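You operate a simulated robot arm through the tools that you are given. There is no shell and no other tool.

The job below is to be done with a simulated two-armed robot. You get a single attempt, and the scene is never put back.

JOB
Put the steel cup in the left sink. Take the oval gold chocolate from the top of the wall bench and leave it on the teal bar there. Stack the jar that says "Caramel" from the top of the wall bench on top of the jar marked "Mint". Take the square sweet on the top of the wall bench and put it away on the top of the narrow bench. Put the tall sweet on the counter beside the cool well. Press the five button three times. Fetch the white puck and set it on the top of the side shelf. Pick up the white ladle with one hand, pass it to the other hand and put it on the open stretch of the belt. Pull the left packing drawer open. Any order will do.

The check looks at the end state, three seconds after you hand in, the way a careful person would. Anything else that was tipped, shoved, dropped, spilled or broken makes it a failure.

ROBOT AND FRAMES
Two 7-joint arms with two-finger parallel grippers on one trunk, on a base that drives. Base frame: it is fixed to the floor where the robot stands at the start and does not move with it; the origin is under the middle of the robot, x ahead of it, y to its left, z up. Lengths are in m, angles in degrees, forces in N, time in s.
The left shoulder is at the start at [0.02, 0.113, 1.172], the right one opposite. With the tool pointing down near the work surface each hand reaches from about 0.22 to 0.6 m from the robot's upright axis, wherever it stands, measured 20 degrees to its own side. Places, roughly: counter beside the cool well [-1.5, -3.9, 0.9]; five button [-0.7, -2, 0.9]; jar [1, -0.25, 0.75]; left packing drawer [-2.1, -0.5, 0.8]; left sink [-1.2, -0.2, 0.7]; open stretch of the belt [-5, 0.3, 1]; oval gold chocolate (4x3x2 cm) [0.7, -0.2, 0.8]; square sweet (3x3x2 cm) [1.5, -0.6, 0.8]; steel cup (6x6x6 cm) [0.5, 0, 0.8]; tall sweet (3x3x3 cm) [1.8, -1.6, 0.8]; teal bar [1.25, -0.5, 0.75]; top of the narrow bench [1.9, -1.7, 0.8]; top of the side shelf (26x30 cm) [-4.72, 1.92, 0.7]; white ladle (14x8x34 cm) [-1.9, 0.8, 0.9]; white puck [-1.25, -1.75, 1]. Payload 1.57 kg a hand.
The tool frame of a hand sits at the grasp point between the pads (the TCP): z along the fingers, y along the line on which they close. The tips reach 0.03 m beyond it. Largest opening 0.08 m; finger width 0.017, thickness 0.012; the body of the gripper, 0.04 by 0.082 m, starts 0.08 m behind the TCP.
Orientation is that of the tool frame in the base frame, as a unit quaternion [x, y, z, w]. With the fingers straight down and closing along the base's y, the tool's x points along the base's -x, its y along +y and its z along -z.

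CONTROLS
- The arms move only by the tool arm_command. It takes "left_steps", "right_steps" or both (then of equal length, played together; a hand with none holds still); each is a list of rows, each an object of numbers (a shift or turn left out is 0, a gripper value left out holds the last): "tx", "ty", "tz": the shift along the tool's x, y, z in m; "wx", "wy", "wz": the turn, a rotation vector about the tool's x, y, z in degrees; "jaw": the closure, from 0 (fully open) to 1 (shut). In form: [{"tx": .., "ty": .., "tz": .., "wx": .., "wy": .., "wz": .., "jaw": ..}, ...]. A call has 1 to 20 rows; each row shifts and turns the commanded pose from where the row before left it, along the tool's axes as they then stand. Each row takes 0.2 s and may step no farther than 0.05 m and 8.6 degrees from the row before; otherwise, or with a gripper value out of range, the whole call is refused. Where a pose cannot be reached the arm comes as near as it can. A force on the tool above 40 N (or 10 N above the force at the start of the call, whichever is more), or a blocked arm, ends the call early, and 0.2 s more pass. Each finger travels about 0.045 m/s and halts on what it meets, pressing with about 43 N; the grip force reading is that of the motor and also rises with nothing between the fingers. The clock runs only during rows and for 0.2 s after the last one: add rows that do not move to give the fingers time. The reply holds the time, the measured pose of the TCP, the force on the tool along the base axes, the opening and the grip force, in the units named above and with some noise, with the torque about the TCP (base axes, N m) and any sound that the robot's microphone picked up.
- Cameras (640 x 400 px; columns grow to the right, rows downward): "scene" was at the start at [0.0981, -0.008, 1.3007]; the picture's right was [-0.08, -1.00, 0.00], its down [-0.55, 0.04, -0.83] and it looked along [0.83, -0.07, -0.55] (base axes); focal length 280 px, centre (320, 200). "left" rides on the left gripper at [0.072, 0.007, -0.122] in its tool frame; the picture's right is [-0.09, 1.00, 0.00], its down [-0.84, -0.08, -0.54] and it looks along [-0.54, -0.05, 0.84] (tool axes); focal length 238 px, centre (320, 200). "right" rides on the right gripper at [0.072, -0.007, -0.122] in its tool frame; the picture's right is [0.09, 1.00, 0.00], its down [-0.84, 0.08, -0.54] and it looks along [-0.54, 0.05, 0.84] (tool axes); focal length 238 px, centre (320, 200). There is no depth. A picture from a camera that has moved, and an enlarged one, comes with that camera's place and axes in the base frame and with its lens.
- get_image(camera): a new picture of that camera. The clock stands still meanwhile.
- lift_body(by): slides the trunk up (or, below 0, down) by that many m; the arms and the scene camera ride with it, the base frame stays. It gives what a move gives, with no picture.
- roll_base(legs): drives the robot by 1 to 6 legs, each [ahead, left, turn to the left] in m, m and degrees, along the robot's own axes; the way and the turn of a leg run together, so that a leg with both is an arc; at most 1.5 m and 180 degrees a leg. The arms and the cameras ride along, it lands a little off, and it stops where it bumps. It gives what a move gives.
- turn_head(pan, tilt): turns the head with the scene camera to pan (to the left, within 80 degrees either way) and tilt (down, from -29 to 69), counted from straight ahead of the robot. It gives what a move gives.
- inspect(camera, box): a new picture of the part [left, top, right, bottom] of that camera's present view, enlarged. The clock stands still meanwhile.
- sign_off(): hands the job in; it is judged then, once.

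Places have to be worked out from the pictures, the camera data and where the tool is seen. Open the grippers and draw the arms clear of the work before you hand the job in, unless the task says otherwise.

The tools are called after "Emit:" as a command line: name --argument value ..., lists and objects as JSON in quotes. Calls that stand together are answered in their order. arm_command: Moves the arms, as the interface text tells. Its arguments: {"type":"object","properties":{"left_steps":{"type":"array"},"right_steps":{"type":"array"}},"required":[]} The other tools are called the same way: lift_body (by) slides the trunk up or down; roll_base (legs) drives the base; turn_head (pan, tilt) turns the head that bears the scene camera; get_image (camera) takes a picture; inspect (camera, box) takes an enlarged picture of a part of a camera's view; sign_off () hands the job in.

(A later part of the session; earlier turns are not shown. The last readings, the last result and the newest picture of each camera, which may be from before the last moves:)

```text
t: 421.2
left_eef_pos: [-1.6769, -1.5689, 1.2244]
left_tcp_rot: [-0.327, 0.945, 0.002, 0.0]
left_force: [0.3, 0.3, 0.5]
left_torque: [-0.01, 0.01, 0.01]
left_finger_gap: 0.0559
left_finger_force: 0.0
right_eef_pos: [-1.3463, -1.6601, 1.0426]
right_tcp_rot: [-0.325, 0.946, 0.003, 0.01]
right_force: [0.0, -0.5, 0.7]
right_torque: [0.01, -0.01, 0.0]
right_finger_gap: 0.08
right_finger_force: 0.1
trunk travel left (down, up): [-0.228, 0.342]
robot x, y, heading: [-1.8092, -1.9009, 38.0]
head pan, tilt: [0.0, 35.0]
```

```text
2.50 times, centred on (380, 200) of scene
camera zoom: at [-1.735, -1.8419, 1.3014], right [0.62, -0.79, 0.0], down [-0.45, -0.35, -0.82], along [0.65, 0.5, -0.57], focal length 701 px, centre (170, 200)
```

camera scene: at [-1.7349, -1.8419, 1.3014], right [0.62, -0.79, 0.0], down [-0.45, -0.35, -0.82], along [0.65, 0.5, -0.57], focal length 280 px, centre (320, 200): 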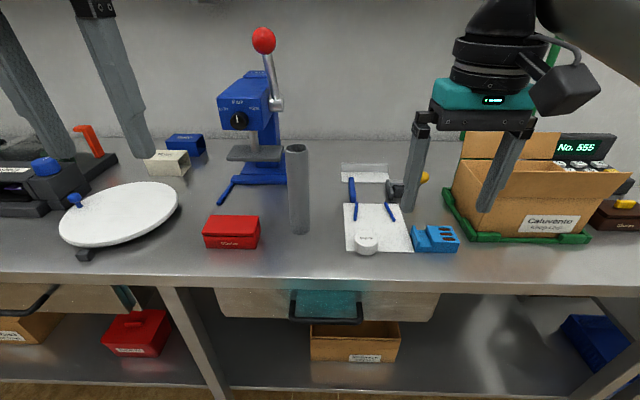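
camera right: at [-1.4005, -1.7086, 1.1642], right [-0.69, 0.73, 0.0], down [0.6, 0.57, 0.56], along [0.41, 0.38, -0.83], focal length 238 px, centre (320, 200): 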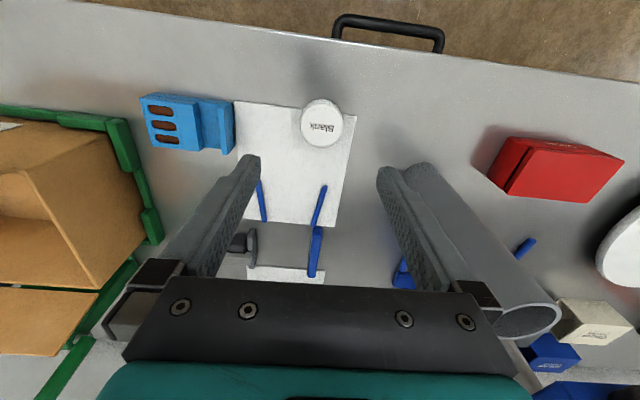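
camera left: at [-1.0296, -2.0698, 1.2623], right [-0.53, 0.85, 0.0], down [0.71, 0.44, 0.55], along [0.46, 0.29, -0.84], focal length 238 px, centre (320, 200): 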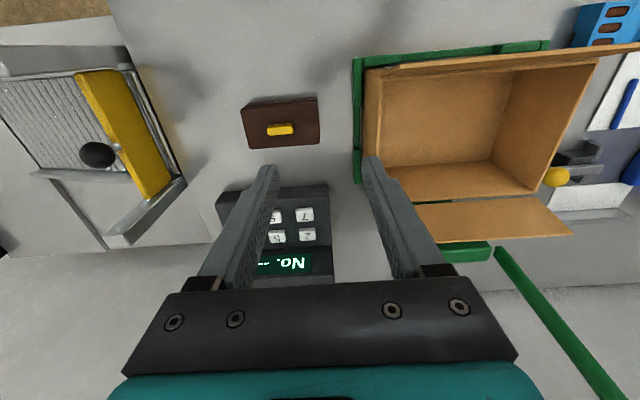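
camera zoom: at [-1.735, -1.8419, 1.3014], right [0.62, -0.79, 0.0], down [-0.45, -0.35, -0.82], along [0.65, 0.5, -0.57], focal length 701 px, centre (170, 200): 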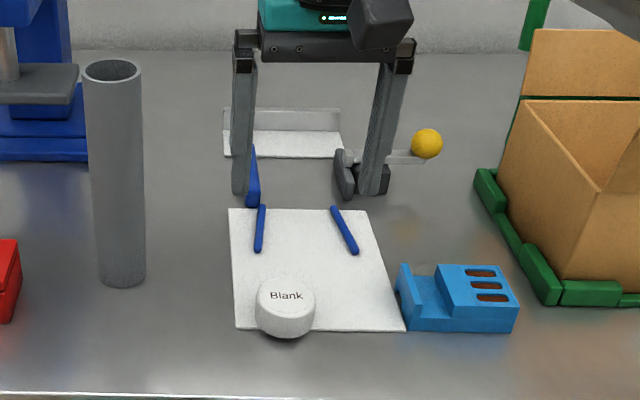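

The puck is labelled "Blank" and lies on a paper. Fine-adjust 8 mm nearer, level the tool and descend.

Emit:
arm_command --right_steps '[{"wy": 1.2}, {"tx": 0.0085, "tz": 0.04}, {"tz": 0.04}, {"tz": 0.03}, {}]'

Emit:
get_image --camera "right"

Emit:
inspect --camera "scene" --box '[280, 120, 480, 280]'

```text
t: 422.4
left_eef_pos: [-1.6765, -1.5681, 1.2247]
left_tcp_rot: [-0.326, 0.945, 0.003, 0.001]
left_force: [-1.0, -0.3, -0.2]
left_torque: [-0.01, 0.0, 0.01]
left_finger_gap: 0.0558
left_finger_force: 0.1
right_eef_pos: [-1.3532, -1.6643, 0.9363]
right_tcp_rot: [-0.325, 0.946, 0.0, 0.0]
right_force: [-0.6, 0.5, -0.4]
right_torque: [-0.03, -0.01, 0.03]
right_finger_gap: 0.0801
right_finger_force: 0.0
trunk travel left (down, up): [-0.228, 0.342]
robot x, y, heading: [-1.8135, -1.9013, 38.1]
head pan, tilt: [0.0, 35.0]
```

```text
taken
camera right: at [-1.4054, -1.7119, 1.0576], right [-0.69, 0.73, 0.0], down [0.61, 0.58, 0.54], along [0.39, 0.37, -0.84], focal length 238 px, centre (320, 200)
```

right: 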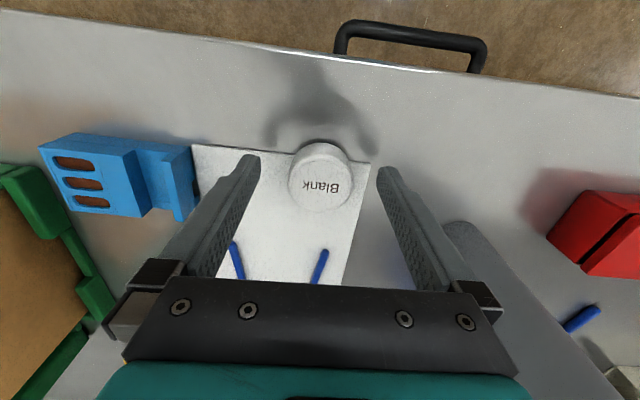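

```text
2.50 times, centred on (380, 200) of scene
camera zoom: at [-1.735, -1.8419, 1.3014], right [0.62, -0.79, 0.0], down [-0.45, -0.35, -0.82], along [0.65, 0.5, -0.57], focal length 701 px, centre (170, 200)
```

zoom: 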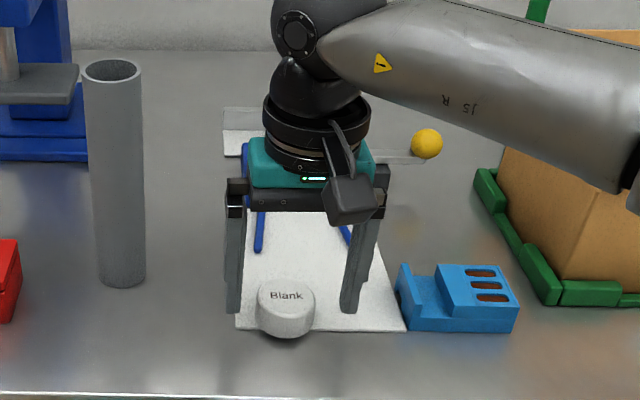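

The top face centre is ≈1.5 cm further forward. Adjust and descend the rest in small steps.

Emit:
arm_command --right_steps '[{"tx": -0.0155, "ty": 0.0025}, {"tz": 0.015}, {"tz": 0.008}, {}]'

Emit:
get_image --camera "right"

Emit:
inspect --camera "scene" --box '[300, 180, 440, 280]'

```text
t: 423.4
left_eef_pos: [-1.6785, -1.5692, 1.2254]
left_tcp_rot: [-0.325, 0.946, 0.002, 0.002]
left_force: [-0.2, 1.1, -0.1]
left_torque: [-0.05, -0.01, -0.06]
left_finger_gap: 0.0559
left_finger_force: 0.1
right_eef_pos: [-1.3435, -1.6526, 0.9141]
right_tcp_rot: [-0.326, 0.945, 0.001, 0.002]
right_force: [0.8, -2.1, 14.8]
right_torque: [-0.62, -0.32, 0.05]
right_finger_gap: 0.08
right_finger_force: 0.1
trunk travel left (down, up): [-0.228, 0.342]
robot x, y, heading: [-1.8108, -1.9018, 37.8]
head pan, tilt: [0.0, 35.0]
```

```text
taken
camera right: at [-1.3955, -1.7005, 1.036], right [-0.69, 0.73, 0.0], down [0.61, 0.58, 0.54], along [0.4, 0.37, -0.84], focal length 238 px, centre (320, 200)
```

right: 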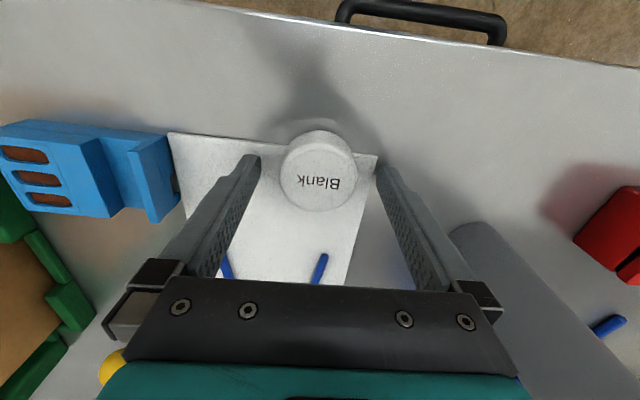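

```text
4.00 times, centred on (370, 230) of scene
camera zoom: at [-1.7359, -1.8425, 1.3017], right [0.62, -0.79, 0.0], down [-0.45, -0.35, -0.82], along [0.65, 0.51, -0.57], focal length 1121 px, centre (120, 80)
```

zoom: 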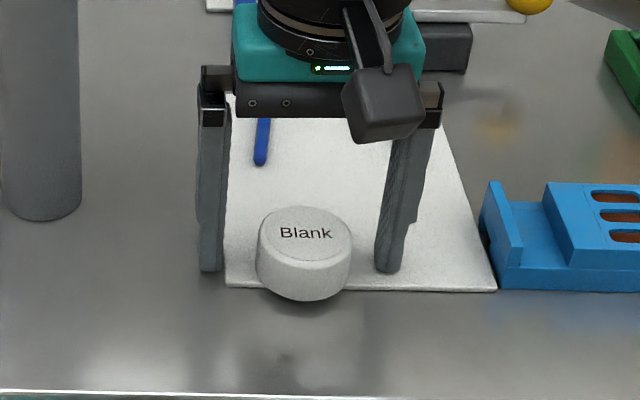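

Fingertips touched the table (surface ≈0.884) and straddle the puck well. Raise 3 mm and close.

Emit:
arm_command --right_steps '[{"tz": -0.005}, {}, {"jaw": 1}, {}, {}, {}]'

Emit:
get_image --camera "right"

```text
t: 424.9
left_eef_pos: [-1.6773, -1.5682, 1.224]
left_tcp_rot: [-0.327, 0.945, 0.002, 0.001]
left_force: [-0.1, -0.3, -0.4]
left_torque: [0.01, 0.02, 0.01]
left_finger_gap: 0.0558
left_finger_force: 0.0
right_eef_pos: [-1.3431, -1.6514, 0.9174]
right_tcp_rot: [-0.325, 0.946, -0.001, -0.001]
right_force: [-0.3, 0.6, 0.2]
right_torque: [0.0, 0.02, 0.04]
right_finger_gap: 0.0461
right_finger_force: 31.0
trunk travel left (down, up): [-0.228, 0.342]
robot x, y, heading: [-1.8088, -1.9024, 38.0]
head pan, tilt: [0.0, 35.0]
```

```text
taken
camera right: at [-1.3953, -1.7001, 1.0393], right [-0.69, 0.73, 0.0], down [0.61, 0.58, 0.54], along [0.39, 0.37, -0.84], focal length 238 px, centre (320, 200)
```

right: 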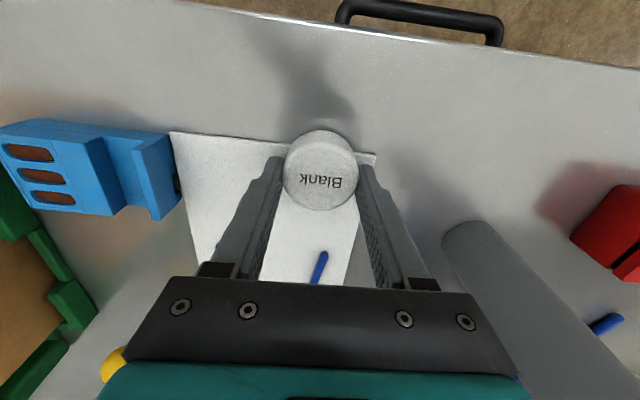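

Puck gripped. Lift, back off a little and strafe left toward the left packing drawer.

Emit:
arm_command --right_steps '[{"tz": -0.02}, {"tz": -0.05}, {"tz": -0.05}, {"tz": -0.05}, {"tz": -0.05}, {"tx": 0.045}, {"tx": 0.045}, {"tx": 0.035}, {}]'

Emit:
roll_base --legs '[[-0.1, 0, -1], [0, 1.15, 0]]'

Emit:
turn_head --pan 0 --tilt 40

Emit:
get_image --camera "scene"

Emit:
get_image --camera "left"

```text
t: 426.9
left_eef_pos: [-1.6765, -1.5686, 1.2251]
left_tcp_rot: [-0.327, 0.945, 0.002, 0.001]
left_force: [-0.6, -0.5, -0.5]
left_torque: [0.0, 0.0, 0.02]
left_finger_gap: 0.0561
left_finger_force: 0.0
right_eef_pos: [-1.4416, -1.7292, 1.1385]
right_tcp_rot: [-0.325, 0.946, 0.001, 0.0]
right_force: [1.0, 0.2, -0.6]
right_torque: [0.03, 0.0, 0.0]
right_finger_gap: 0.0464
right_finger_force: 42.4
trunk travel left (down, up): [-0.228, 0.342]
robot x, y, heading: [-1.8113, -1.9036, 38.0]
head pan, tilt: [0.0, 35.0]
```

```text
t: 433.4
left_eef_pos: [-2.4313, -0.7159, 1.2235]
left_tcp_rot: [-0.312, 0.95, 0.002, 0.002]
left_force: [0.2, 0.1, 0.1]
left_torque: [0.01, 0.0, 0.0]
left_finger_gap: 0.0559
left_finger_force: 0.0
right_eef_pos: [-2.2017, -0.8821, 1.1383]
right_tcp_rot: [-0.313, 0.95, -0.001, -0.001]
right_force: [-0.5, 0.3, -0.8]
right_torque: [0.01, -0.01, -0.01]
right_finger_gap: 0.0462
right_finger_force: 42.7
trunk travel left (down, up): [-0.228, 0.342]
robot x, y, heading: [-2.5764, -1.0409, 36.2]
head pan, tilt: [0.0, 35.0]
```

```text
t: 434.1
left_eef_pos: [-2.4314, -0.7165, 1.2238]
left_tcp_rot: [-0.312, 0.95, 0.002, 0.002]
left_force: [0.1, 0.1, -0.2]
left_torque: [0.0, 0.0, 0.03]
left_finger_gap: 0.056
left_finger_force: 0.1
right_eef_pos: [-2.1996, -0.8817, 1.1364]
right_tcp_rot: [-0.312, 0.95, -0.001, 0.0]
right_force: [0.8, 0.3, -0.4]
right_torque: [-0.04, -0.02, -0.01]
right_finger_gap: 0.046
right_finger_force: 42.9
trunk travel left (down, up): [-0.228, 0.342]
robot x, y, heading: [-2.575, -1.0477, 36.3]
head pan, tilt: [0.0, 40.0]
```

```text
taken
camera scene: at [-2.4994, -0.9897, 1.2939], right [0.59, -0.81, 0.0], down [-0.52, -0.38, -0.77], along [0.62, 0.45, -0.64], focal length 280 px, centre (320, 200)
```

scene: 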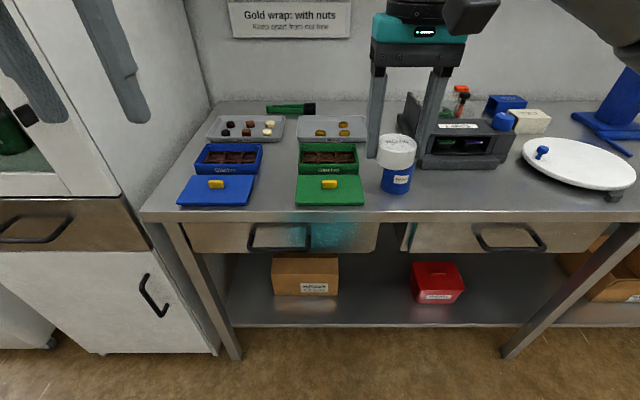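

```text
taken
camera left: at [-2.492, -0.7546, 1.3446], right [-0.52, 0.86, 0.0], down [0.72, 0.43, 0.55], along [0.46, 0.28, -0.84], focal length 238 px, centre (320, 200)
```

left: 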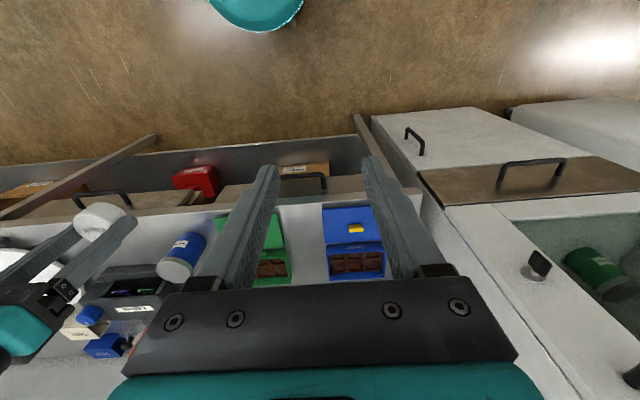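

The packing table has two drawers; the left one (handle near (280,243)) matches. Zoom on its handle.

Emit:
inspect --camera "scene" --box '[180, 200, 380, 300]'

Emit:
inspect --camera "left" --box '[200, 120, 440, 240]'

```text
3.20 times, centred on (280, 250) of scene
camera zoom: at [-2.4994, -0.9897, 1.2939], right [0.59, -0.81, 0.0], down [-0.52, -0.38, -0.77], along [0.62, 0.45, -0.64], focal length 897 px, centre (448, 40)
```

zoom: 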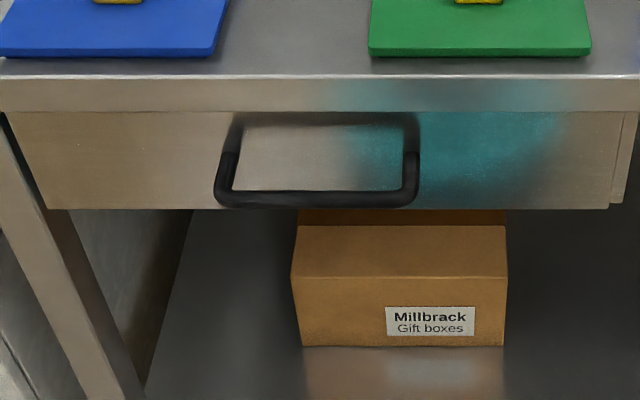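

```text
2.67 times, centred on (320, 180) of left
camera zoom: at [-2.492, -0.7546, 1.3446], right [-0.52, 0.86, 0.0], down [0.72, 0.43, 0.55], along [0.46, 0.28, -0.84], focal length 636 px, centre (320, 253)
```

zoom: 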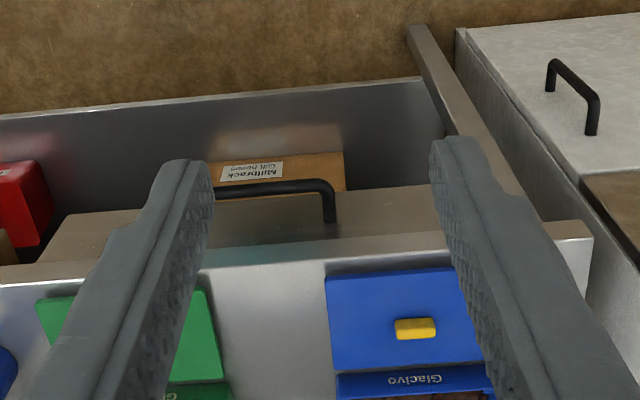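

Both bars protrude just about to the table edge, so I'll grip the handle from the front: fingers closing vertically, tool pointing forward-down. I back up a little and reorient the left hand in free space (yaw 90°, then pitch 64°).

Emit:
roll_base --legs '[[-0.08, 0, 0.5]]'

Emit:
arm_command --left_steps '[{"wz": 8, "jaw": 0}, {"wz": 8}, {"wz": 8}, {"wz": 8}, {"wz": 8}, {"wz": 8}, {"wz": 8}, {"wz": 8}, {"wz": 8}, {"wz": 8}, {"wz": 8}, {"wz": 2}, {}]'

Emit:
arm_command --left_steps '[{"wx": -8}, {"wx": -8}, {"wx": -8}, {"wx": -8}, {"wx": -8}, {"wx": -8}, {"wx": -8}, {"wx": -8}, {}]'

Emit:
get_image --camera "left"

Emit:
get_image --camera "scene"

```text
t: 435.1
left_eef_pos: [-2.4971, -0.7617, 1.224]
left_tcp_rot: [-0.317, 0.948, 0.002, 0.002]
left_force: [0.0, -0.1, -0.2]
left_torque: [0.0, -0.01, -0.01]
left_finger_gap: 0.056
left_finger_force: 0.1
right_eef_pos: [-2.2649, -0.9257, 1.1373]
right_tcp_rot: [-0.317, 0.949, 0.001, 0.0]
right_force: [0.2, -0.6, -1.4]
right_torque: [-0.04, 0.01, -0.03]
right_finger_gap: 0.0462
right_finger_force: 42.8
trunk travel left (down, up): [-0.228, 0.342]
robot x, y, heading: [-2.6382, -1.0923, 37.1]
head pan, tilt: [0.0, 40.0]
```

```text
t: 437.9
left_eef_pos: [-2.4965, -0.7609, 1.2237]
left_tcp_rot: [0.447, 0.894, 0.003, -0.001]
left_force: [0.2, -0.2, -0.4]
left_torque: [-0.01, -0.03, 0.02]
left_finger_gap: 0.0799
left_finger_force: 0.0
right_eef_pos: [-2.2645, -0.9251, 1.1369]
right_tcp_rot: [-0.316, 0.949, -0.001, -0.001]
right_force: [0.3, 0.0, -1.0]
right_torque: [-0.02, -0.01, 0.01]
right_finger_gap: 0.0457
right_finger_force: 43.0
trunk travel left (down, up): [-0.228, 0.342]
robot x, y, heading: [-2.634, -1.0887, 37.1]
head pan, tilt: [0.0, 40.0]
```

```text
t: 439.9
left_eef_pos: [-2.4704, -0.744, 1.2683]
left_tcp_rot: [0.38, 0.758, 0.476, 0.236]
left_force: [-0.2, 0.3, -0.2]
left_torque: [-0.05, 0.04, -0.01]
left_finger_gap: 0.0801
left_finger_force: 0.0
left hand out of reach, approached as far as the arm can: row 7, 8
right_eef_pos: [-2.264, -0.9256, 1.1375]
right_tcp_rot: [-0.316, 0.949, 0.0, 0.0]
right_force: [-0.1, -0.1, -0.2]
right_torque: [0.01, 0.0, -0.02]
right_finger_gap: 0.0461
right_finger_force: 43.1
trunk travel left (down, up): [-0.228, 0.342]
robot x, y, heading: [-2.6332, -1.0883, 36.9]
head pan, tilt: [0.0, 40.0]
```

```text
taken
camera left: at [-2.5983, -0.75, 1.3269], right [0.4, 0.18, 0.9], down [0.09, -0.98, 0.16], along [0.91, 0.01, -0.41], focal length 238 px, centre (320, 200)
```

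left: 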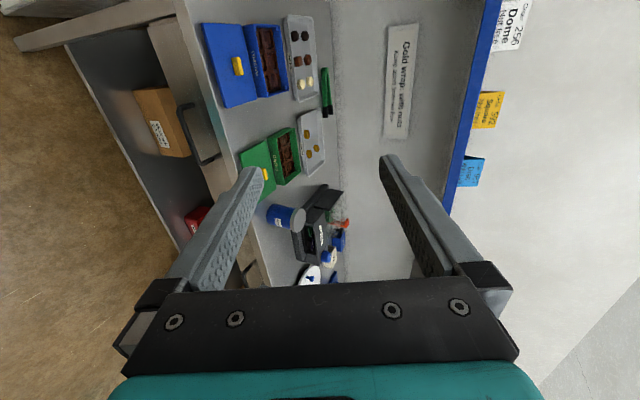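

```text
taken
camera scene: at [-2.5623, -1.0353, 1.2938], right [0.6, -0.8, 0.0], down [-0.51, -0.39, -0.77], along [0.61, 0.46, -0.64], focal length 280 px, centre (320, 200)
```

scene: 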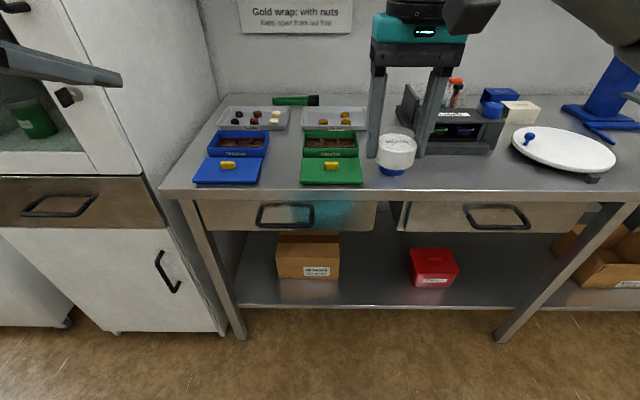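

Orientation achieved (tool z forward-down 64°, closing axis vertical). I move the right hand aside and lower the trunk 0.18 m.

Emit:
arm_command --right_steps '[{"ty": -0.035, "tz": -0.02}, {"ty": -0.035, "tz": -0.02}, {"ty": -0.03, "tz": -0.02}, {}]'

Emit:
lift_body --by -0.18

Emit:
get_image --camera "scene"

```text
t: 440.9
left_eef_pos: [-2.4708, -0.7419, 1.2688]
left_tcp_rot: [0.38, 0.758, 0.476, 0.235]
left_force: [-0.1, 0.6, -0.5]
left_torque: [0.0, 0.01, 0.03]
left_finger_gap: 0.0801
left_finger_force: 0.0
right_eef_pos: [-2.2047, -1.007, 1.1978]
right_tcp_rot: [-0.317, 0.948, 0.0, -0.001]
right_force: [-0.3, -0.6, -0.9]
right_torque: [0.02, -0.03, -0.04]
right_finger_gap: 0.0461
right_finger_force: 42.8
trunk travel left (down, up): [-0.228, 0.342]
robot x, y, heading: [-2.6362, -1.0899, 36.8]
head pan, tilt: [0.0, 40.0]
```

```text
t: 442.9
left_eef_pos: [-2.4712, -0.7437, 1.0893]
left_tcp_rot: [0.379, 0.758, 0.475, 0.235]
left_force: [0.1, -0.5, 0.4]
left_torque: [0.01, 0.0, 0.05]
left_finger_gap: 0.08
left_finger_force: 0.1
right_eef_pos: [-2.2044, -1.0076, 1.0183]
right_tcp_rot: [-0.316, 0.949, 0.0, -0.001]
right_force: [0.6, 0.0, -1.1]
right_torque: [0.0, 0.0, 0.02]
right_finger_gap: 0.046
right_finger_force: 43.1
trunk travel left (down, up): [-0.048, 0.522]
robot x, y, heading: [-2.6399, -1.0928, 37.0]
head pan, tilt: [0.0, 40.0]
```

```text
taken
camera scene: at [-2.5623, -1.0353, 1.1139], right [0.6, -0.8, 0.0], down [-0.51, -0.39, -0.77], along [0.61, 0.46, -0.64], focal length 280 px, centre (320, 200)
```

scene: 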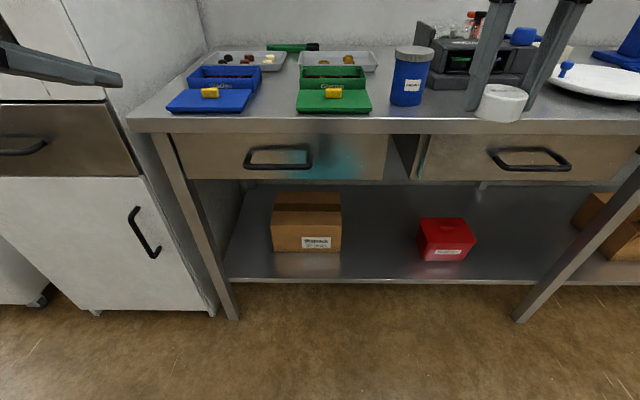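

Emit:
inspect --camera "scene" --box '[200, 110, 360, 200]'

Emit:
inspect --camera "left" --box '[60, 0, 320, 300]'

```text
4.00 times, centred on (280, 155) of scene
camera zoom: at [-2.5623, -1.0353, 1.1139], right [0.6, -0.8, 0.0], down [-0.51, -0.39, -0.77], along [0.61, 0.46, -0.64], focal length 1121 px, centre (480, 380)
```

zoom: 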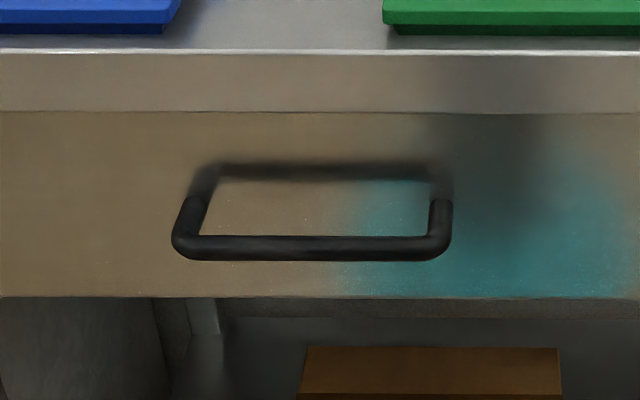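

```text
1.33 times, centred on (190, 150) of left
camera zoom: at [-2.5983, -0.75, 1.1469], right [0.4, 0.19, 0.9], down [0.09, -0.98, 0.16], along [0.91, 0.01, -0.41], focal length 318 px, centre (493, 267)
```

zoom: 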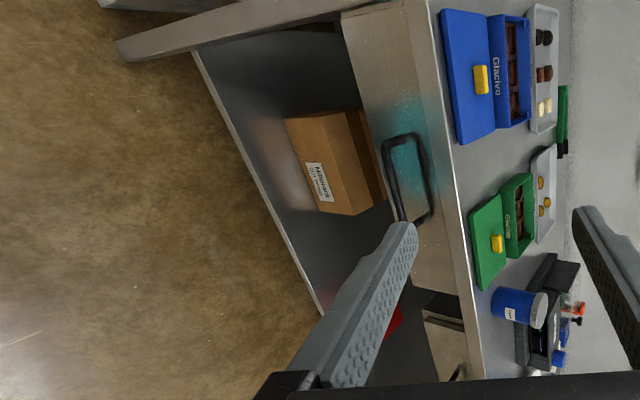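

Triangulated the handle bar: left end [-2.261,-0.611,0.790], so the bar centre is 0.59 m ahead, 0.088 left, z 0.79. Move to a pre-grasp 9 cm short along the tool axis.

Emit:
arm_command --left_steps '[{"tx": -0.0127, "ty": -0.023, "tz": 0.0378}, {"tx": -0.0127, "ty": -0.023, "tz": 0.0378}, {"tx": -0.0127, "ty": -0.023, "tz": 0.0378}, {"tx": -0.0127, "ty": -0.023, "tz": 0.0378}, {"tx": -0.0127, "ty": -0.023, "tz": 0.0378}, {"tx": -0.0127, "ty": -0.023, "tz": 0.0378}, {"tx": -0.0127, "ty": -0.023, "tz": 0.0378}, {}]'

Emit:
get_image --camera "left"

Emit:
get_image --camera "scene"

```text
t: 444.7
left_eef_pos: [-2.2736, -0.7057, 0.8341]
left_tcp_rot: [0.379, 0.758, 0.476, 0.235]
left_force: [-0.3, -0.4, 0.3]
left_torque: [-0.05, 0.02, 0.01]
left_finger_gap: 0.0801
left_finger_force: 0.0
left hand out of reach, approached as far as the arm can: row 1
right_eef_pos: [-2.2031, -1.0069, 1.0186]
right_tcp_rot: [-0.316, 0.949, 0.0, 0.0]
right_force: [-0.1, -0.1, -0.5]
right_torque: [0.02, 0.01, 0.01]
right_finger_gap: 0.0461
right_finger_force: 43.0
trunk travel left (down, up): [-0.048, 0.522]
robot x, y, heading: [-2.6389, -1.0887, 37.1]
head pan, tilt: [0.0, 40.0]
```

```text
taken
camera left: at [-2.4018, -0.7131, 0.8927], right [0.4, 0.18, 0.9], down [0.09, -0.98, 0.16], along [0.91, 0.01, -0.41], focal length 238 px, centre (320, 200)
```

left: 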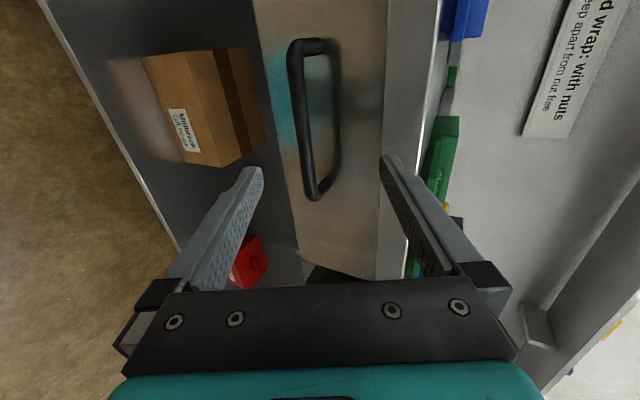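

```text
taken
camera scene: at [-2.5622, -1.0353, 1.1138], right [0.6, -0.8, 0.0], down [-0.51, -0.39, -0.77], along [0.61, 0.46, -0.64], focal length 280 px, centre (320, 200)
```

scene: 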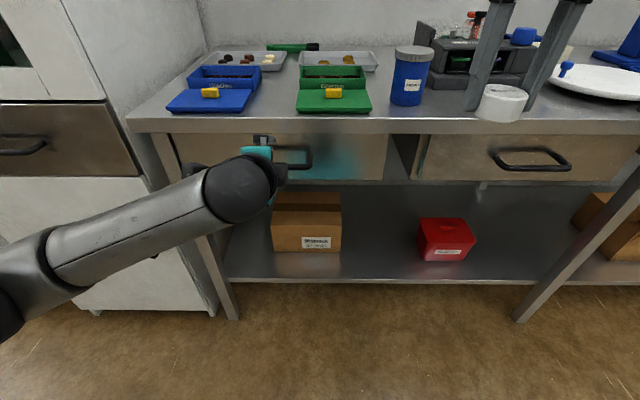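

Bar is nearly centred between the fingers (1 cm low). I advance 6.8 cm along the tool axis with a 9 mm downward correction.

Emit:
arm_command --left_steps '[{"tz": 0.025, "ty": -0.003}, {"tz": 0.025, "ty": -0.003}, {"tz": 0.018, "ty": -0.003}, {}]'

Emit:
get_image --camera "left"

```text
t: 445.7
left_eef_pos: [-2.2311, -0.6721, 0.7965]
left_tcp_rot: [0.379, 0.758, 0.476, 0.235]
left_force: [0.1, 0.1, 0.5]
left_torque: [0.01, 0.02, -0.01]
left_finger_gap: 0.0799
left_finger_force: 0.1
right_eef_pos: [-2.2049, -1.0072, 1.0167]
right_tcp_rot: [-0.317, 0.948, 0.0, 0.0]
right_force: [0.1, 0.8, -1.2]
right_torque: [0.02, 0.01, 0.02]
right_finger_gap: 0.0464
right_finger_force: 42.9
trunk travel left (down, up): [-0.048, 0.522]
robot x, y, heading: [-2.635, -1.0901, 37.2]
head pan, tilt: [0.0, 40.0]
```

```text
taken
camera left: at [-2.3579, -0.6799, 0.8551], right [0.4, 0.19, 0.9], down [0.09, -0.98, 0.16], along [0.91, 0.01, -0.41], focal length 238 px, centre (320, 200)
```

left: 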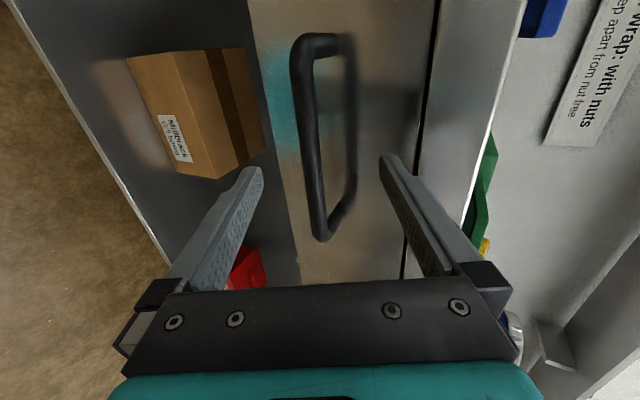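

The bar lies between pads. Close the fingers on it.

Emit:
arm_command --left_steps '[{"jaw": 0.5}, {"jaw": 1}, {}, {}, {}, {}, {}]'

Emit:
get_image --camera "left"

```text
t: 447.3
left_eef_pos: [-2.2316, -0.6732, 0.7924]
left_tcp_rot: [0.381, 0.761, 0.471, 0.233]
left_force: [-14.8, -10.2, -15.9]
left_torque: [-0.18, 0.67, 0.43]
left_finger_gap: 0.013
left_finger_force: 29.6
right_eef_pos: [-2.204, -1.008, 1.0175]
right_tcp_rot: [-0.317, 0.948, 0.0, -0.002]
right_force: [0.5, 0.0, -0.2]
right_torque: [0.03, -0.04, 0.0]
right_finger_gap: 0.046
right_finger_force: 42.8
trunk travel left (down, up): [-0.048, 0.522]
robot x, y, heading: [-2.6367, -1.0905, 37.3]
head pan, tilt: [0.0, 40.0]
```

```text
taken
camera left: at [-2.359, -0.681, 0.8521], right [0.41, 0.19, 0.89], down [0.09, -0.98, 0.17], along [0.91, 0.01, -0.42], focal length 238 px, centre (320, 200)
```

left: 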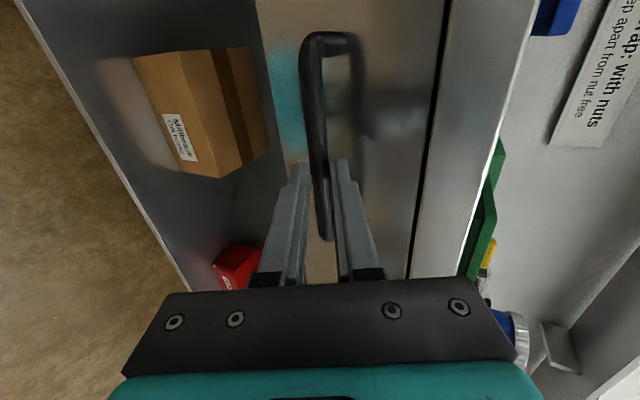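

Handle gripped (1.3 cm bar). Pull straight back in 2 cm steps.

Emit:
arm_command --left_steps '[{"ty": -0.004}, {"ty": -0.0044, "tz": -0.009}, {"ty": -0.0087, "tz": -0.018}, {"ty": -0.0087, "tz": -0.018}, {"ty": -0.0087, "tz": -0.018}, {}]'

Emit:
get_image --camera "scene"

```text
t: 448.7
left_eef_pos: [-2.2908, -0.7175, 0.7921]
left_tcp_rot: [0.378, 0.757, 0.477, 0.236]
left_force: [-1.2, -0.4, -0.2]
left_torque: [-0.01, -0.02, 0.0]
left_finger_gap: 0.0001
left_finger_force: 21.4
right_eef_pos: [-2.2035, -1.0064, 1.0171]
right_tcp_rot: [-0.316, 0.949, 0.0, -0.001]
right_force: [-0.3, -1.1, -0.4]
right_torque: [-0.03, -0.01, -0.01]
right_finger_gap: 0.0459
right_finger_force: 43.1
trunk travel left (down, up): [-0.048, 0.522]
robot x, y, heading: [-2.6378, -1.0908, 37.0]
head pan, tilt: [0.0, 40.0]
```

```text
taken
camera scene: at [-2.5623, -1.0353, 1.1138], right [0.6, -0.8, 0.0], down [-0.51, -0.39, -0.77], along [0.61, 0.46, -0.64], focal length 280 px, centre (320, 200)
```

scene: 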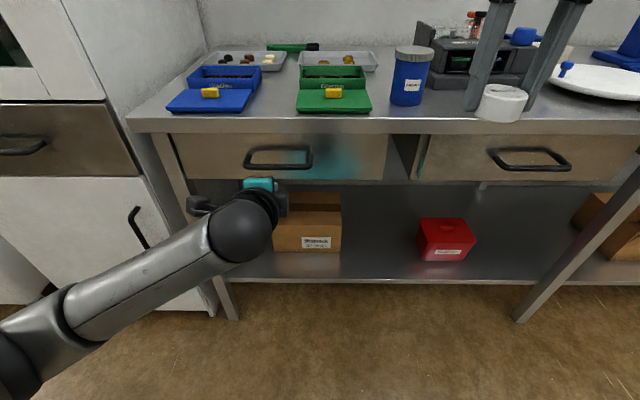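

The fingers slipped off — the bar was near the tips. I reopen and take a deeper bite.

Emit:
arm_command --left_steps '[{"ty": 0.0363, "tz": -0.01, "jaw": 0}, {}, {}, {"tz": 0.03}, {"tz": 0.03}, {"tz": 0.02}, {}]'

Emit:
get_image --camera "left"

```text
t: 450.3
left_eef_pos: [-2.2262, -0.6695, 0.7939]
left_tcp_rot: [0.379, 0.758, 0.476, 0.235]
left_force: [-0.1, -0.2, 0.7]
left_torque: [0.04, -0.01, -0.01]
left_finger_gap: 0.0796
left_finger_force: 0.1
right_eef_pos: [-2.2039, -1.0065, 1.0184]
right_tcp_rot: [-0.316, 0.949, 0.0, 0.0]
right_force: [0.2, -0.4, 0.5]
right_torque: [0.01, 0.01, -0.01]
right_finger_gap: 0.0459
right_finger_force: 42.5
trunk travel left (down, up): [-0.048, 0.522]
robot x, y, heading: [-2.6369, -1.0884, 37.0]
head pan, tilt: [0.0, 40.0]
```

```text
taken
camera left: at [-2.3551, -0.6765, 0.8533], right [0.4, 0.18, 0.9], down [0.09, -0.98, 0.16], along [0.91, 0.01, -0.41], focal length 238 px, centre (320, 200)
```

left: 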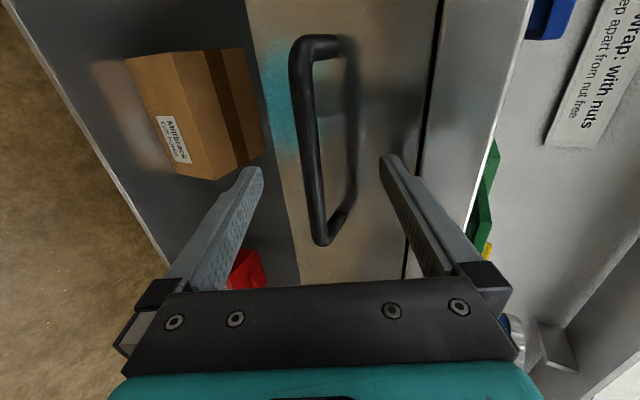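

Emit:
arm_command --left_steps '[{"tz": 0.012, "ty": 0.001}, {"tz": 0.01, "ty": 0.001}, {}]'

Emit:
get_image --camera "left"

```text
t: 451.2
left_eef_pos: [-2.2138, -0.6583, 0.7901]
left_tcp_rot: [0.378, 0.756, 0.478, 0.238]
left_force: [-25.4, -13.6, 5.6]
left_torque: [0.56, -1.01, 0.16]
left_finger_gap: 0.0744
left_finger_force: 0.1
right_eef_pos: [-2.2079, -1.0083, 1.0193]
right_tcp_rot: [-0.318, 0.948, 0.001, 0.001]
right_force: [-0.8, 0.3, -1.4]
right_torque: [0.0, -0.01, -0.02]
right_finger_gap: 0.046
right_finger_force: 42.9
trunk travel left (down, up): [-0.048, 0.522]
robot x, y, heading: [-2.638, -1.0924, 37.0]
head pan, tilt: [0.0, 40.0]
stopped in row 3 (left hand): the force on the tool passed its limit at 41 N (the readings are from after the stop); the commanded pose is now the measured one
```

```text
taken
camera left: at [-2.3419, -0.6669, 0.8482], right [0.4, 0.18, 0.9], down [0.09, -0.98, 0.16], along [0.91, 0.01, -0.41], focal length 238 px, centre (320, 200)
```

left: 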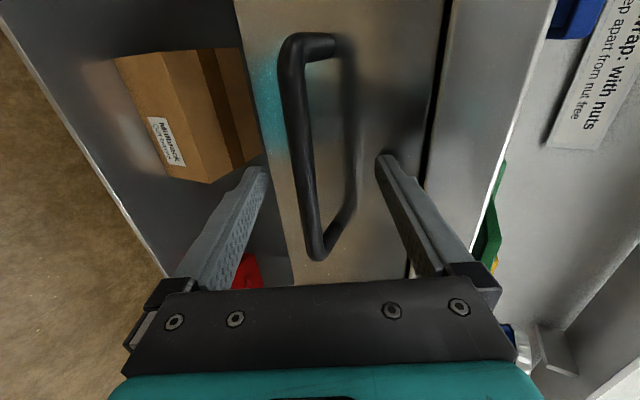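

The upper fingertip touched the drawer face; that's the deepest possible. Back off 6 mm and close.

Emit:
arm_command --left_steps '[{"tz": -0.007}, {}, {"jaw": 0.5}, {"jaw": 1}, {}, {}, {}, {}]'

Emit:
get_image --camera "left"

```text
t: 453.0
left_eef_pos: [-2.2201, -0.6629, 0.7849]
left_tcp_rot: [0.381, 0.762, 0.469, 0.233]
left_force: [-19.8, -12.5, -22.5]
left_torque: [-0.16, 0.35, 0.11]
left_finger_gap: 0.0141
left_finger_force: 29.6
right_eef_pos: [-2.2064, -1.0064, 1.0177]
right_tcp_rot: [-0.318, 0.948, -0.001, -0.001]
right_force: [1.1, 0.3, -2.0]
right_torque: [0.01, 0.02, 0.01]
right_finger_gap: 0.0459
right_finger_force: 42.9
trunk travel left (down, up): [-0.048, 0.522]
robot x, y, heading: [-2.637, -1.0888, 37.2]
head pan, tilt: [0.0, 40.0]
```

```text
taken
camera left: at [-2.3455, -0.6701, 0.8443], right [0.42, 0.19, 0.89], down [0.09, -0.98, 0.17], along [0.9, 0.01, -0.43], focal length 238 px, centre (320, 200)
```

left: 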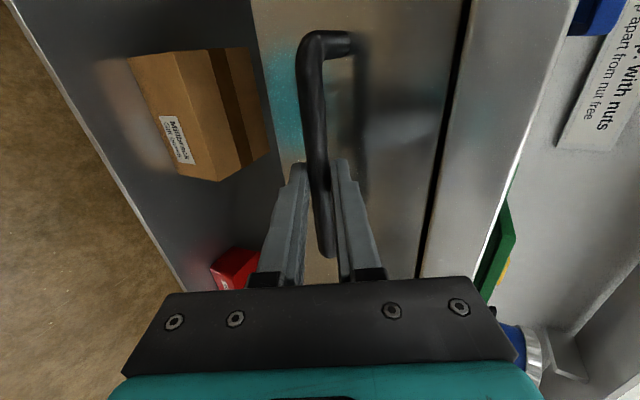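

Gripped again, deeper. Relieve the vertical offset by 3 mm, then pull gently and watch the gap.

Emit:
arm_command --left_steps '[{"ty": -0.003}, {}, {"ty": -0.0022, "tz": -0.0045}, {"ty": -0.0022, "tz": -0.0045}, {}]'

Emit:
arm_command --left_steps '[{"ty": -0.0022, "tz": -0.0045}, {"ty": -0.0022, "tz": -0.0045}, {}]'

```text
t: 454.2
left_eef_pos: [-2.2248, -0.6669, 0.7837]
left_tcp_rot: [0.379, 0.76, 0.473, 0.235]
left_force: [-0.9, 3.1, -22.1]
left_torque: [-0.25, 0.13, -0.38]
left_finger_gap: 0.0134
left_finger_force: 30.8
right_eef_pos: [-2.2043, -1.0068, 1.0165]
right_tcp_rot: [-0.317, 0.948, -0.001, -0.002]
right_force: [0.6, -0.4, -1.2]
right_torque: [-0.01, 0.0, -0.04]
right_finger_gap: 0.0461
right_finger_force: 43.6
trunk travel left (down, up): [-0.048, 0.522]
robot x, y, heading: [-2.6385, -1.0943, 36.9]
head pan, tilt: [0.0, 40.0]
```

```text
t: 455.0
left_eef_pos: [-2.2336, -0.6735, 0.7841]
left_tcp_rot: [0.38, 0.76, 0.473, 0.234]
left_force: [-0.2, 2.5, -22.8]
left_torque: [-0.15, 0.18, -0.24]
left_finger_gap: 0.0136
left_finger_force: 30.2
right_eef_pos: [-2.2032, -1.0047, 1.0173]
right_tcp_rot: [-0.317, 0.948, 0.0, -0.002]
right_force: [-0.1, 0.4, 0.3]
right_torque: [0.0, 0.03, 0.01]
right_finger_gap: 0.0461
right_finger_force: 43.0
trunk travel left (down, up): [-0.048, 0.522]
robot x, y, heading: [-2.6388, -1.0908, 37.0]
head pan, tilt: [0.0, 40.0]
```

The gap holds at 1.36 cm with low pull force — it's coming along. Continue pulling.

Emit:
arm_command --left_steps '[{"ty": -0.0018, "tz": 0.0009}, {"ty": -0.0044, "tz": -0.009}, {"ty": -0.0044, "tz": -0.009}, {"ty": -0.0044, "tz": -0.009}, {}]'

Emit:
get_image --camera "left"

Emit:
get_image --camera "scene"

```text
t: 456.2
left_eef_pos: [-2.2572, -0.6912, 0.7843]
left_tcp_rot: [0.381, 0.758, 0.474, 0.236]
left_force: [2.6, -0.8, -20.6]
left_torque: [0.1, 0.42, 0.59]
left_finger_gap: 0.0135
left_finger_force: 30.1
right_eef_pos: [-2.2041, -1.0067, 1.0166]
right_tcp_rot: [-0.317, 0.948, 0.0, -0.001]
right_force: [0.6, -0.4, 0.2]
right_torque: [-0.02, -0.02, -0.01]
right_finger_gap: 0.0458
right_finger_force: 43.4
trunk travel left (down, up): [-0.048, 0.522]
robot x, y, heading: [-2.6362, -1.0931, 36.9]
head pan, tilt: [0.0, 40.0]
```

```text
taken
camera left: at [-2.3844, -0.6986, 0.8427], right [0.41, 0.19, 0.89], down [0.09, -0.98, 0.17], along [0.91, 0.01, -0.42], focal length 238 px, centre (320, 200)
```

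left: 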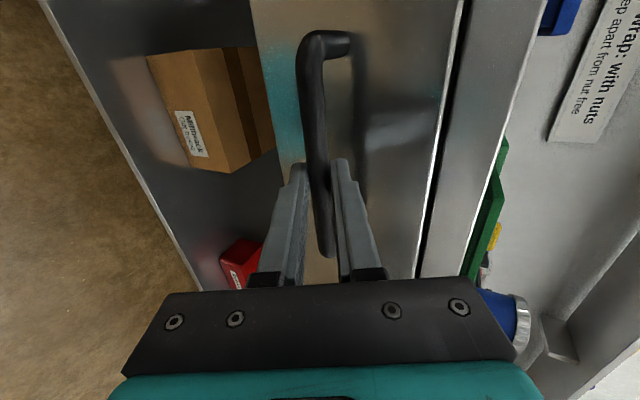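

```text
taken
camera scene: at [-2.5616, -1.0347, 1.1136], right [0.6, -0.8, 0.0], down [-0.51, -0.39, -0.77], along [0.61, 0.46, -0.64], focal length 280 px, centre (320, 200)
```

scene: 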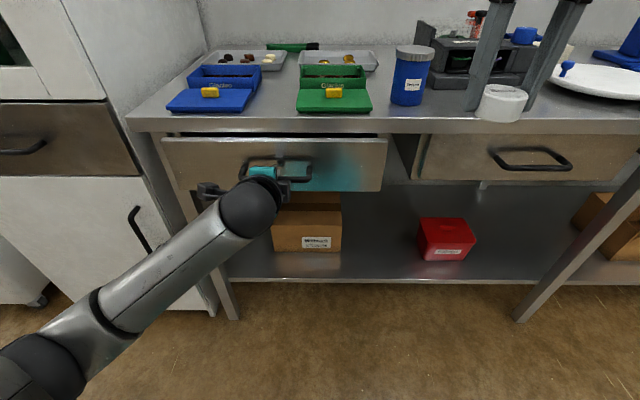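

The drawer is opening. Continue with larger steps.

Emit:
arm_command --left_steps '[{"ty": -0.0018, "tz": 0.0009}, {"ty": -0.0087, "tz": -0.018}, {"ty": -0.0087, "tz": -0.018}, {"ty": -0.0087, "tz": -0.018}, {"ty": -0.0087, "tz": -0.018}, {"ty": -0.0087, "tz": -0.018}, {"ty": -0.0087, "tz": -0.018}, {}]'

Emit:
get_image --camera "scene"

```text
t: 458.0
left_eef_pos: [-2.3542, -0.7638, 0.7841]
left_tcp_rot: [0.377, 0.758, 0.477, 0.235]
left_force: [-5.9, 6.4, -9.3]
left_torque: [0.02, 0.22, 0.18]
left_finger_gap: 0.0138
left_finger_force: 30.4
right_eef_pos: [-2.2043, -1.0059, 1.0176]
right_tcp_rot: [-0.318, 0.948, 0.0, -0.001]
right_force: [0.8, 1.0, -0.8]
right_torque: [0.0, -0.02, 0.02]
right_finger_gap: 0.046
right_finger_force: 42.8
trunk travel left (down, up): [-0.048, 0.522]
robot x, y, heading: [-2.6367, -1.0898, 36.9]
head pan, tilt: [0.0, 40.0]
```

```text
taken
camera scene: at [-2.563, -1.0346, 1.1138], right [0.6, -0.8, 0.0], down [-0.51, -0.39, -0.77], along [0.61, 0.46, -0.64], focal length 280 px, centre (320, 200)
```

scene: 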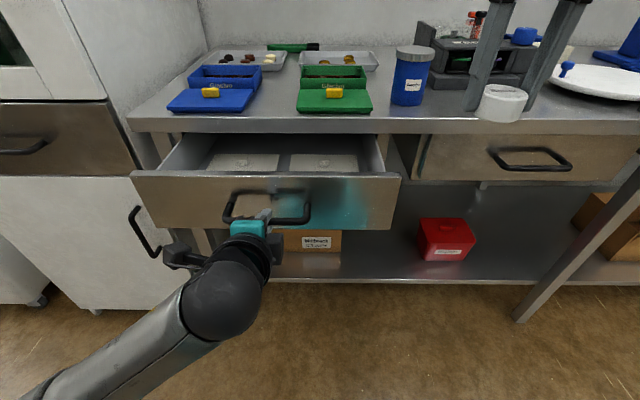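

Drawer is ≈17 cm open. I pull another 12 cm using the base in two small steps.

Emit:
roll_base --legs '[[-0.06, 0, 0]]'

Emit:
roll_base --legs '[[-0.05, 0, 0]]'

Emit:
get_image --camera "scene"

```text
t: 459.0
left_eef_pos: [-2.4015, -0.7986, 0.7841]
left_tcp_rot: [0.377, 0.758, 0.478, 0.235]
left_force: [-12.5, 14.1, -4.4]
left_torque: [0.08, 0.11, 0.0]
left_finger_gap: 0.0136
left_finger_force: 30.6
right_eef_pos: [-2.2533, -1.0409, 1.0175]
right_tcp_rot: [-0.316, 0.949, -0.002, -0.001]
right_force: [0.8, -0.4, -0.9]
right_torque: [0.0, 0.0, -0.01]
right_finger_gap: 0.046
right_finger_force: 42.7
trunk travel left (down, up): [-0.048, 0.522]
robot x, y, heading: [-2.6853, -1.1319, 37.1]
head pan, tilt: [0.0, 40.0]
```

```text
t: 459.9
left_eef_pos: [-2.4421, -0.8272, 0.7832]
left_tcp_rot: [0.377, 0.758, 0.479, 0.233]
left_force: [-5.6, 5.7, -0.6]
left_torque: [0.12, 0.07, 0.11]
left_finger_gap: 0.0138
left_finger_force: 30.5
right_eef_pos: [-2.2913, -1.0706, 1.0184]
right_tcp_rot: [-0.317, 0.948, 0.0, -0.001]
right_force: [0.2, 1.1, -0.5]
right_torque: [0.02, -0.04, 0.01]
right_finger_gap: 0.0461
right_finger_force: 42.9
trunk travel left (down, up): [-0.048, 0.522]
robot x, y, heading: [-2.7269, -1.1562, 36.9]
head pan, tilt: [0.0, 40.0]
```

```text
taken
camera scene: at [-2.6503, -1.1005, 1.1138], right [0.6, -0.8, 0.0], down [-0.51, -0.39, -0.77], along [0.61, 0.46, -0.64], focal length 280 px, centre (320, 200)
```

scene: 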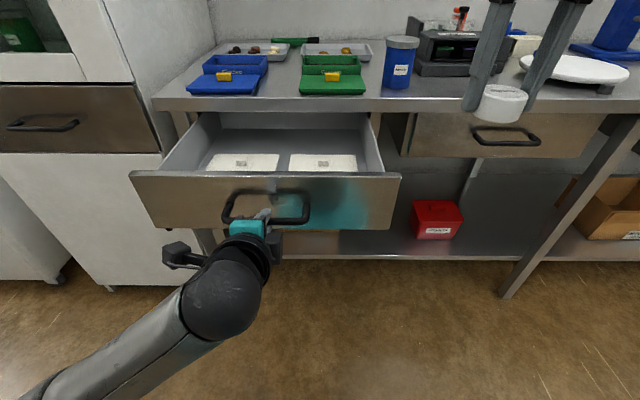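

Open by about 27 cm. Release the handle and retreat along the tool axis.

Emit:
arm_command --left_steps '[{"jaw": 0}, {}, {}, {}, {"tz": -0.04}, {"tz": -0.04}, {}]'

Emit:
get_image --camera "left"

```text
t: 461.5
left_eef_pos: [-2.4647, -0.8633, 0.7987]
left_tcp_rot: [0.377, 0.758, 0.478, 0.233]
left_force: [-0.4, -0.3, 0.1]
left_torque: [-0.03, -0.02, -0.02]
left_finger_gap: 0.08
left_finger_force: 0.0
left hand out of reach, approached as far as the arm can: row 5, 6
right_eef_pos: [-2.2919, -1.0717, 1.017]
right_tcp_rot: [-0.317, 0.948, -0.001, -0.001]
right_force: [0.0, 0.7, 0.0]
right_torque: [0.01, 0.01, 0.0]
right_finger_gap: 0.046
right_finger_force: 42.7
trunk travel left (down, up): [-0.048, 0.522]
robot x, y, heading: [-2.7251, -1.1592, 37.0]
head pan, tilt: [0.0, 40.0]
```

```text
taken
camera left: at [-2.5923, -0.872, 0.858], right [0.4, 0.18, 0.9], down [0.09, -0.98, 0.16], along [0.91, 0.02, -0.41], focal length 238 px, centre (320, 200)
```

left: 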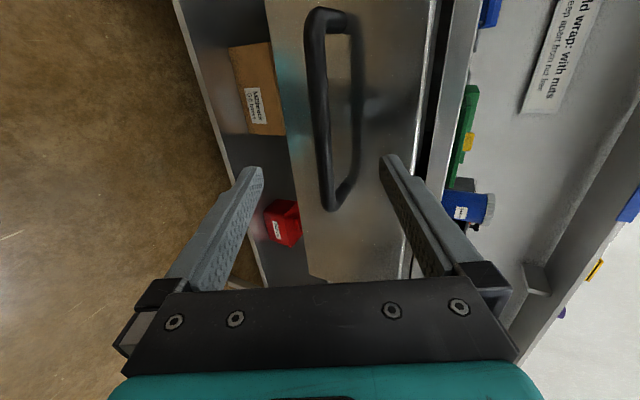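

Emit:
roll_base --legs '[[-0.15, 0, 0]]'

Emit:
lift_body --by 0.18

Emit:
get_image --camera "scene"

```text
t: 462.9
left_eef_pos: [-2.5848, -0.9539, 0.8008]
left_tcp_rot: [0.376, 0.758, 0.479, 0.233]
left_force: [-0.7, 0.2, -0.1]
left_torque: [-0.02, 0.0, 0.02]
left_finger_gap: 0.0798
left_finger_force: 0.0
right_eef_pos: [-2.41, -1.1622, 1.0168]
right_tcp_rot: [-0.317, 0.949, 0.0, -0.001]
right_force: [0.0, -0.4, -0.8]
right_torque: [0.02, 0.05, 0.01]
right_finger_gap: 0.0459
right_finger_force: 43.0
trunk travel left (down, up): [-0.048, 0.522]
robot x, y, heading: [-2.8458, -1.244, 36.8]
head pan, tilt: [0.0, 40.0]
```

```text
t: 464.9
left_eef_pos: [-2.5844, -0.9541, 0.9787]
left_tcp_rot: [0.377, 0.758, 0.478, 0.233]
left_force: [-0.1, -1.0, 0.0]
left_torque: [0.02, -0.02, -0.03]
left_finger_gap: 0.0801
left_finger_force: 0.1
right_eef_pos: [-2.4109, -1.162, 1.1981]
right_tcp_rot: [-0.315, 0.949, 0.0, -0.001]
right_force: [-1.7, 0.1, -0.3]
right_torque: [0.03, 0.02, 0.04]
right_finger_gap: 0.0459
right_finger_force: 43.0
trunk travel left (down, up): [-0.228, 0.342]
robot x, y, heading: [-2.8441, -1.2464, 37.0]
head pan, tilt: [0.0, 40.0]
```

```text
taken
camera scene: at [-2.7689, -1.1906, 1.2937], right [0.6, -0.8, 0.0], down [-0.51, -0.39, -0.77], along [0.61, 0.46, -0.64], focal length 280 px, centre (320, 200)
```

scene: 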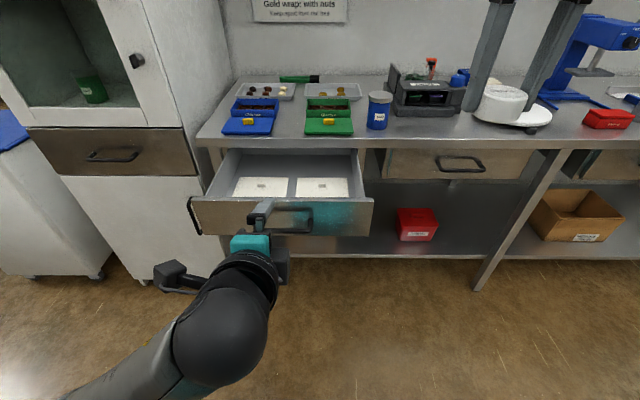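

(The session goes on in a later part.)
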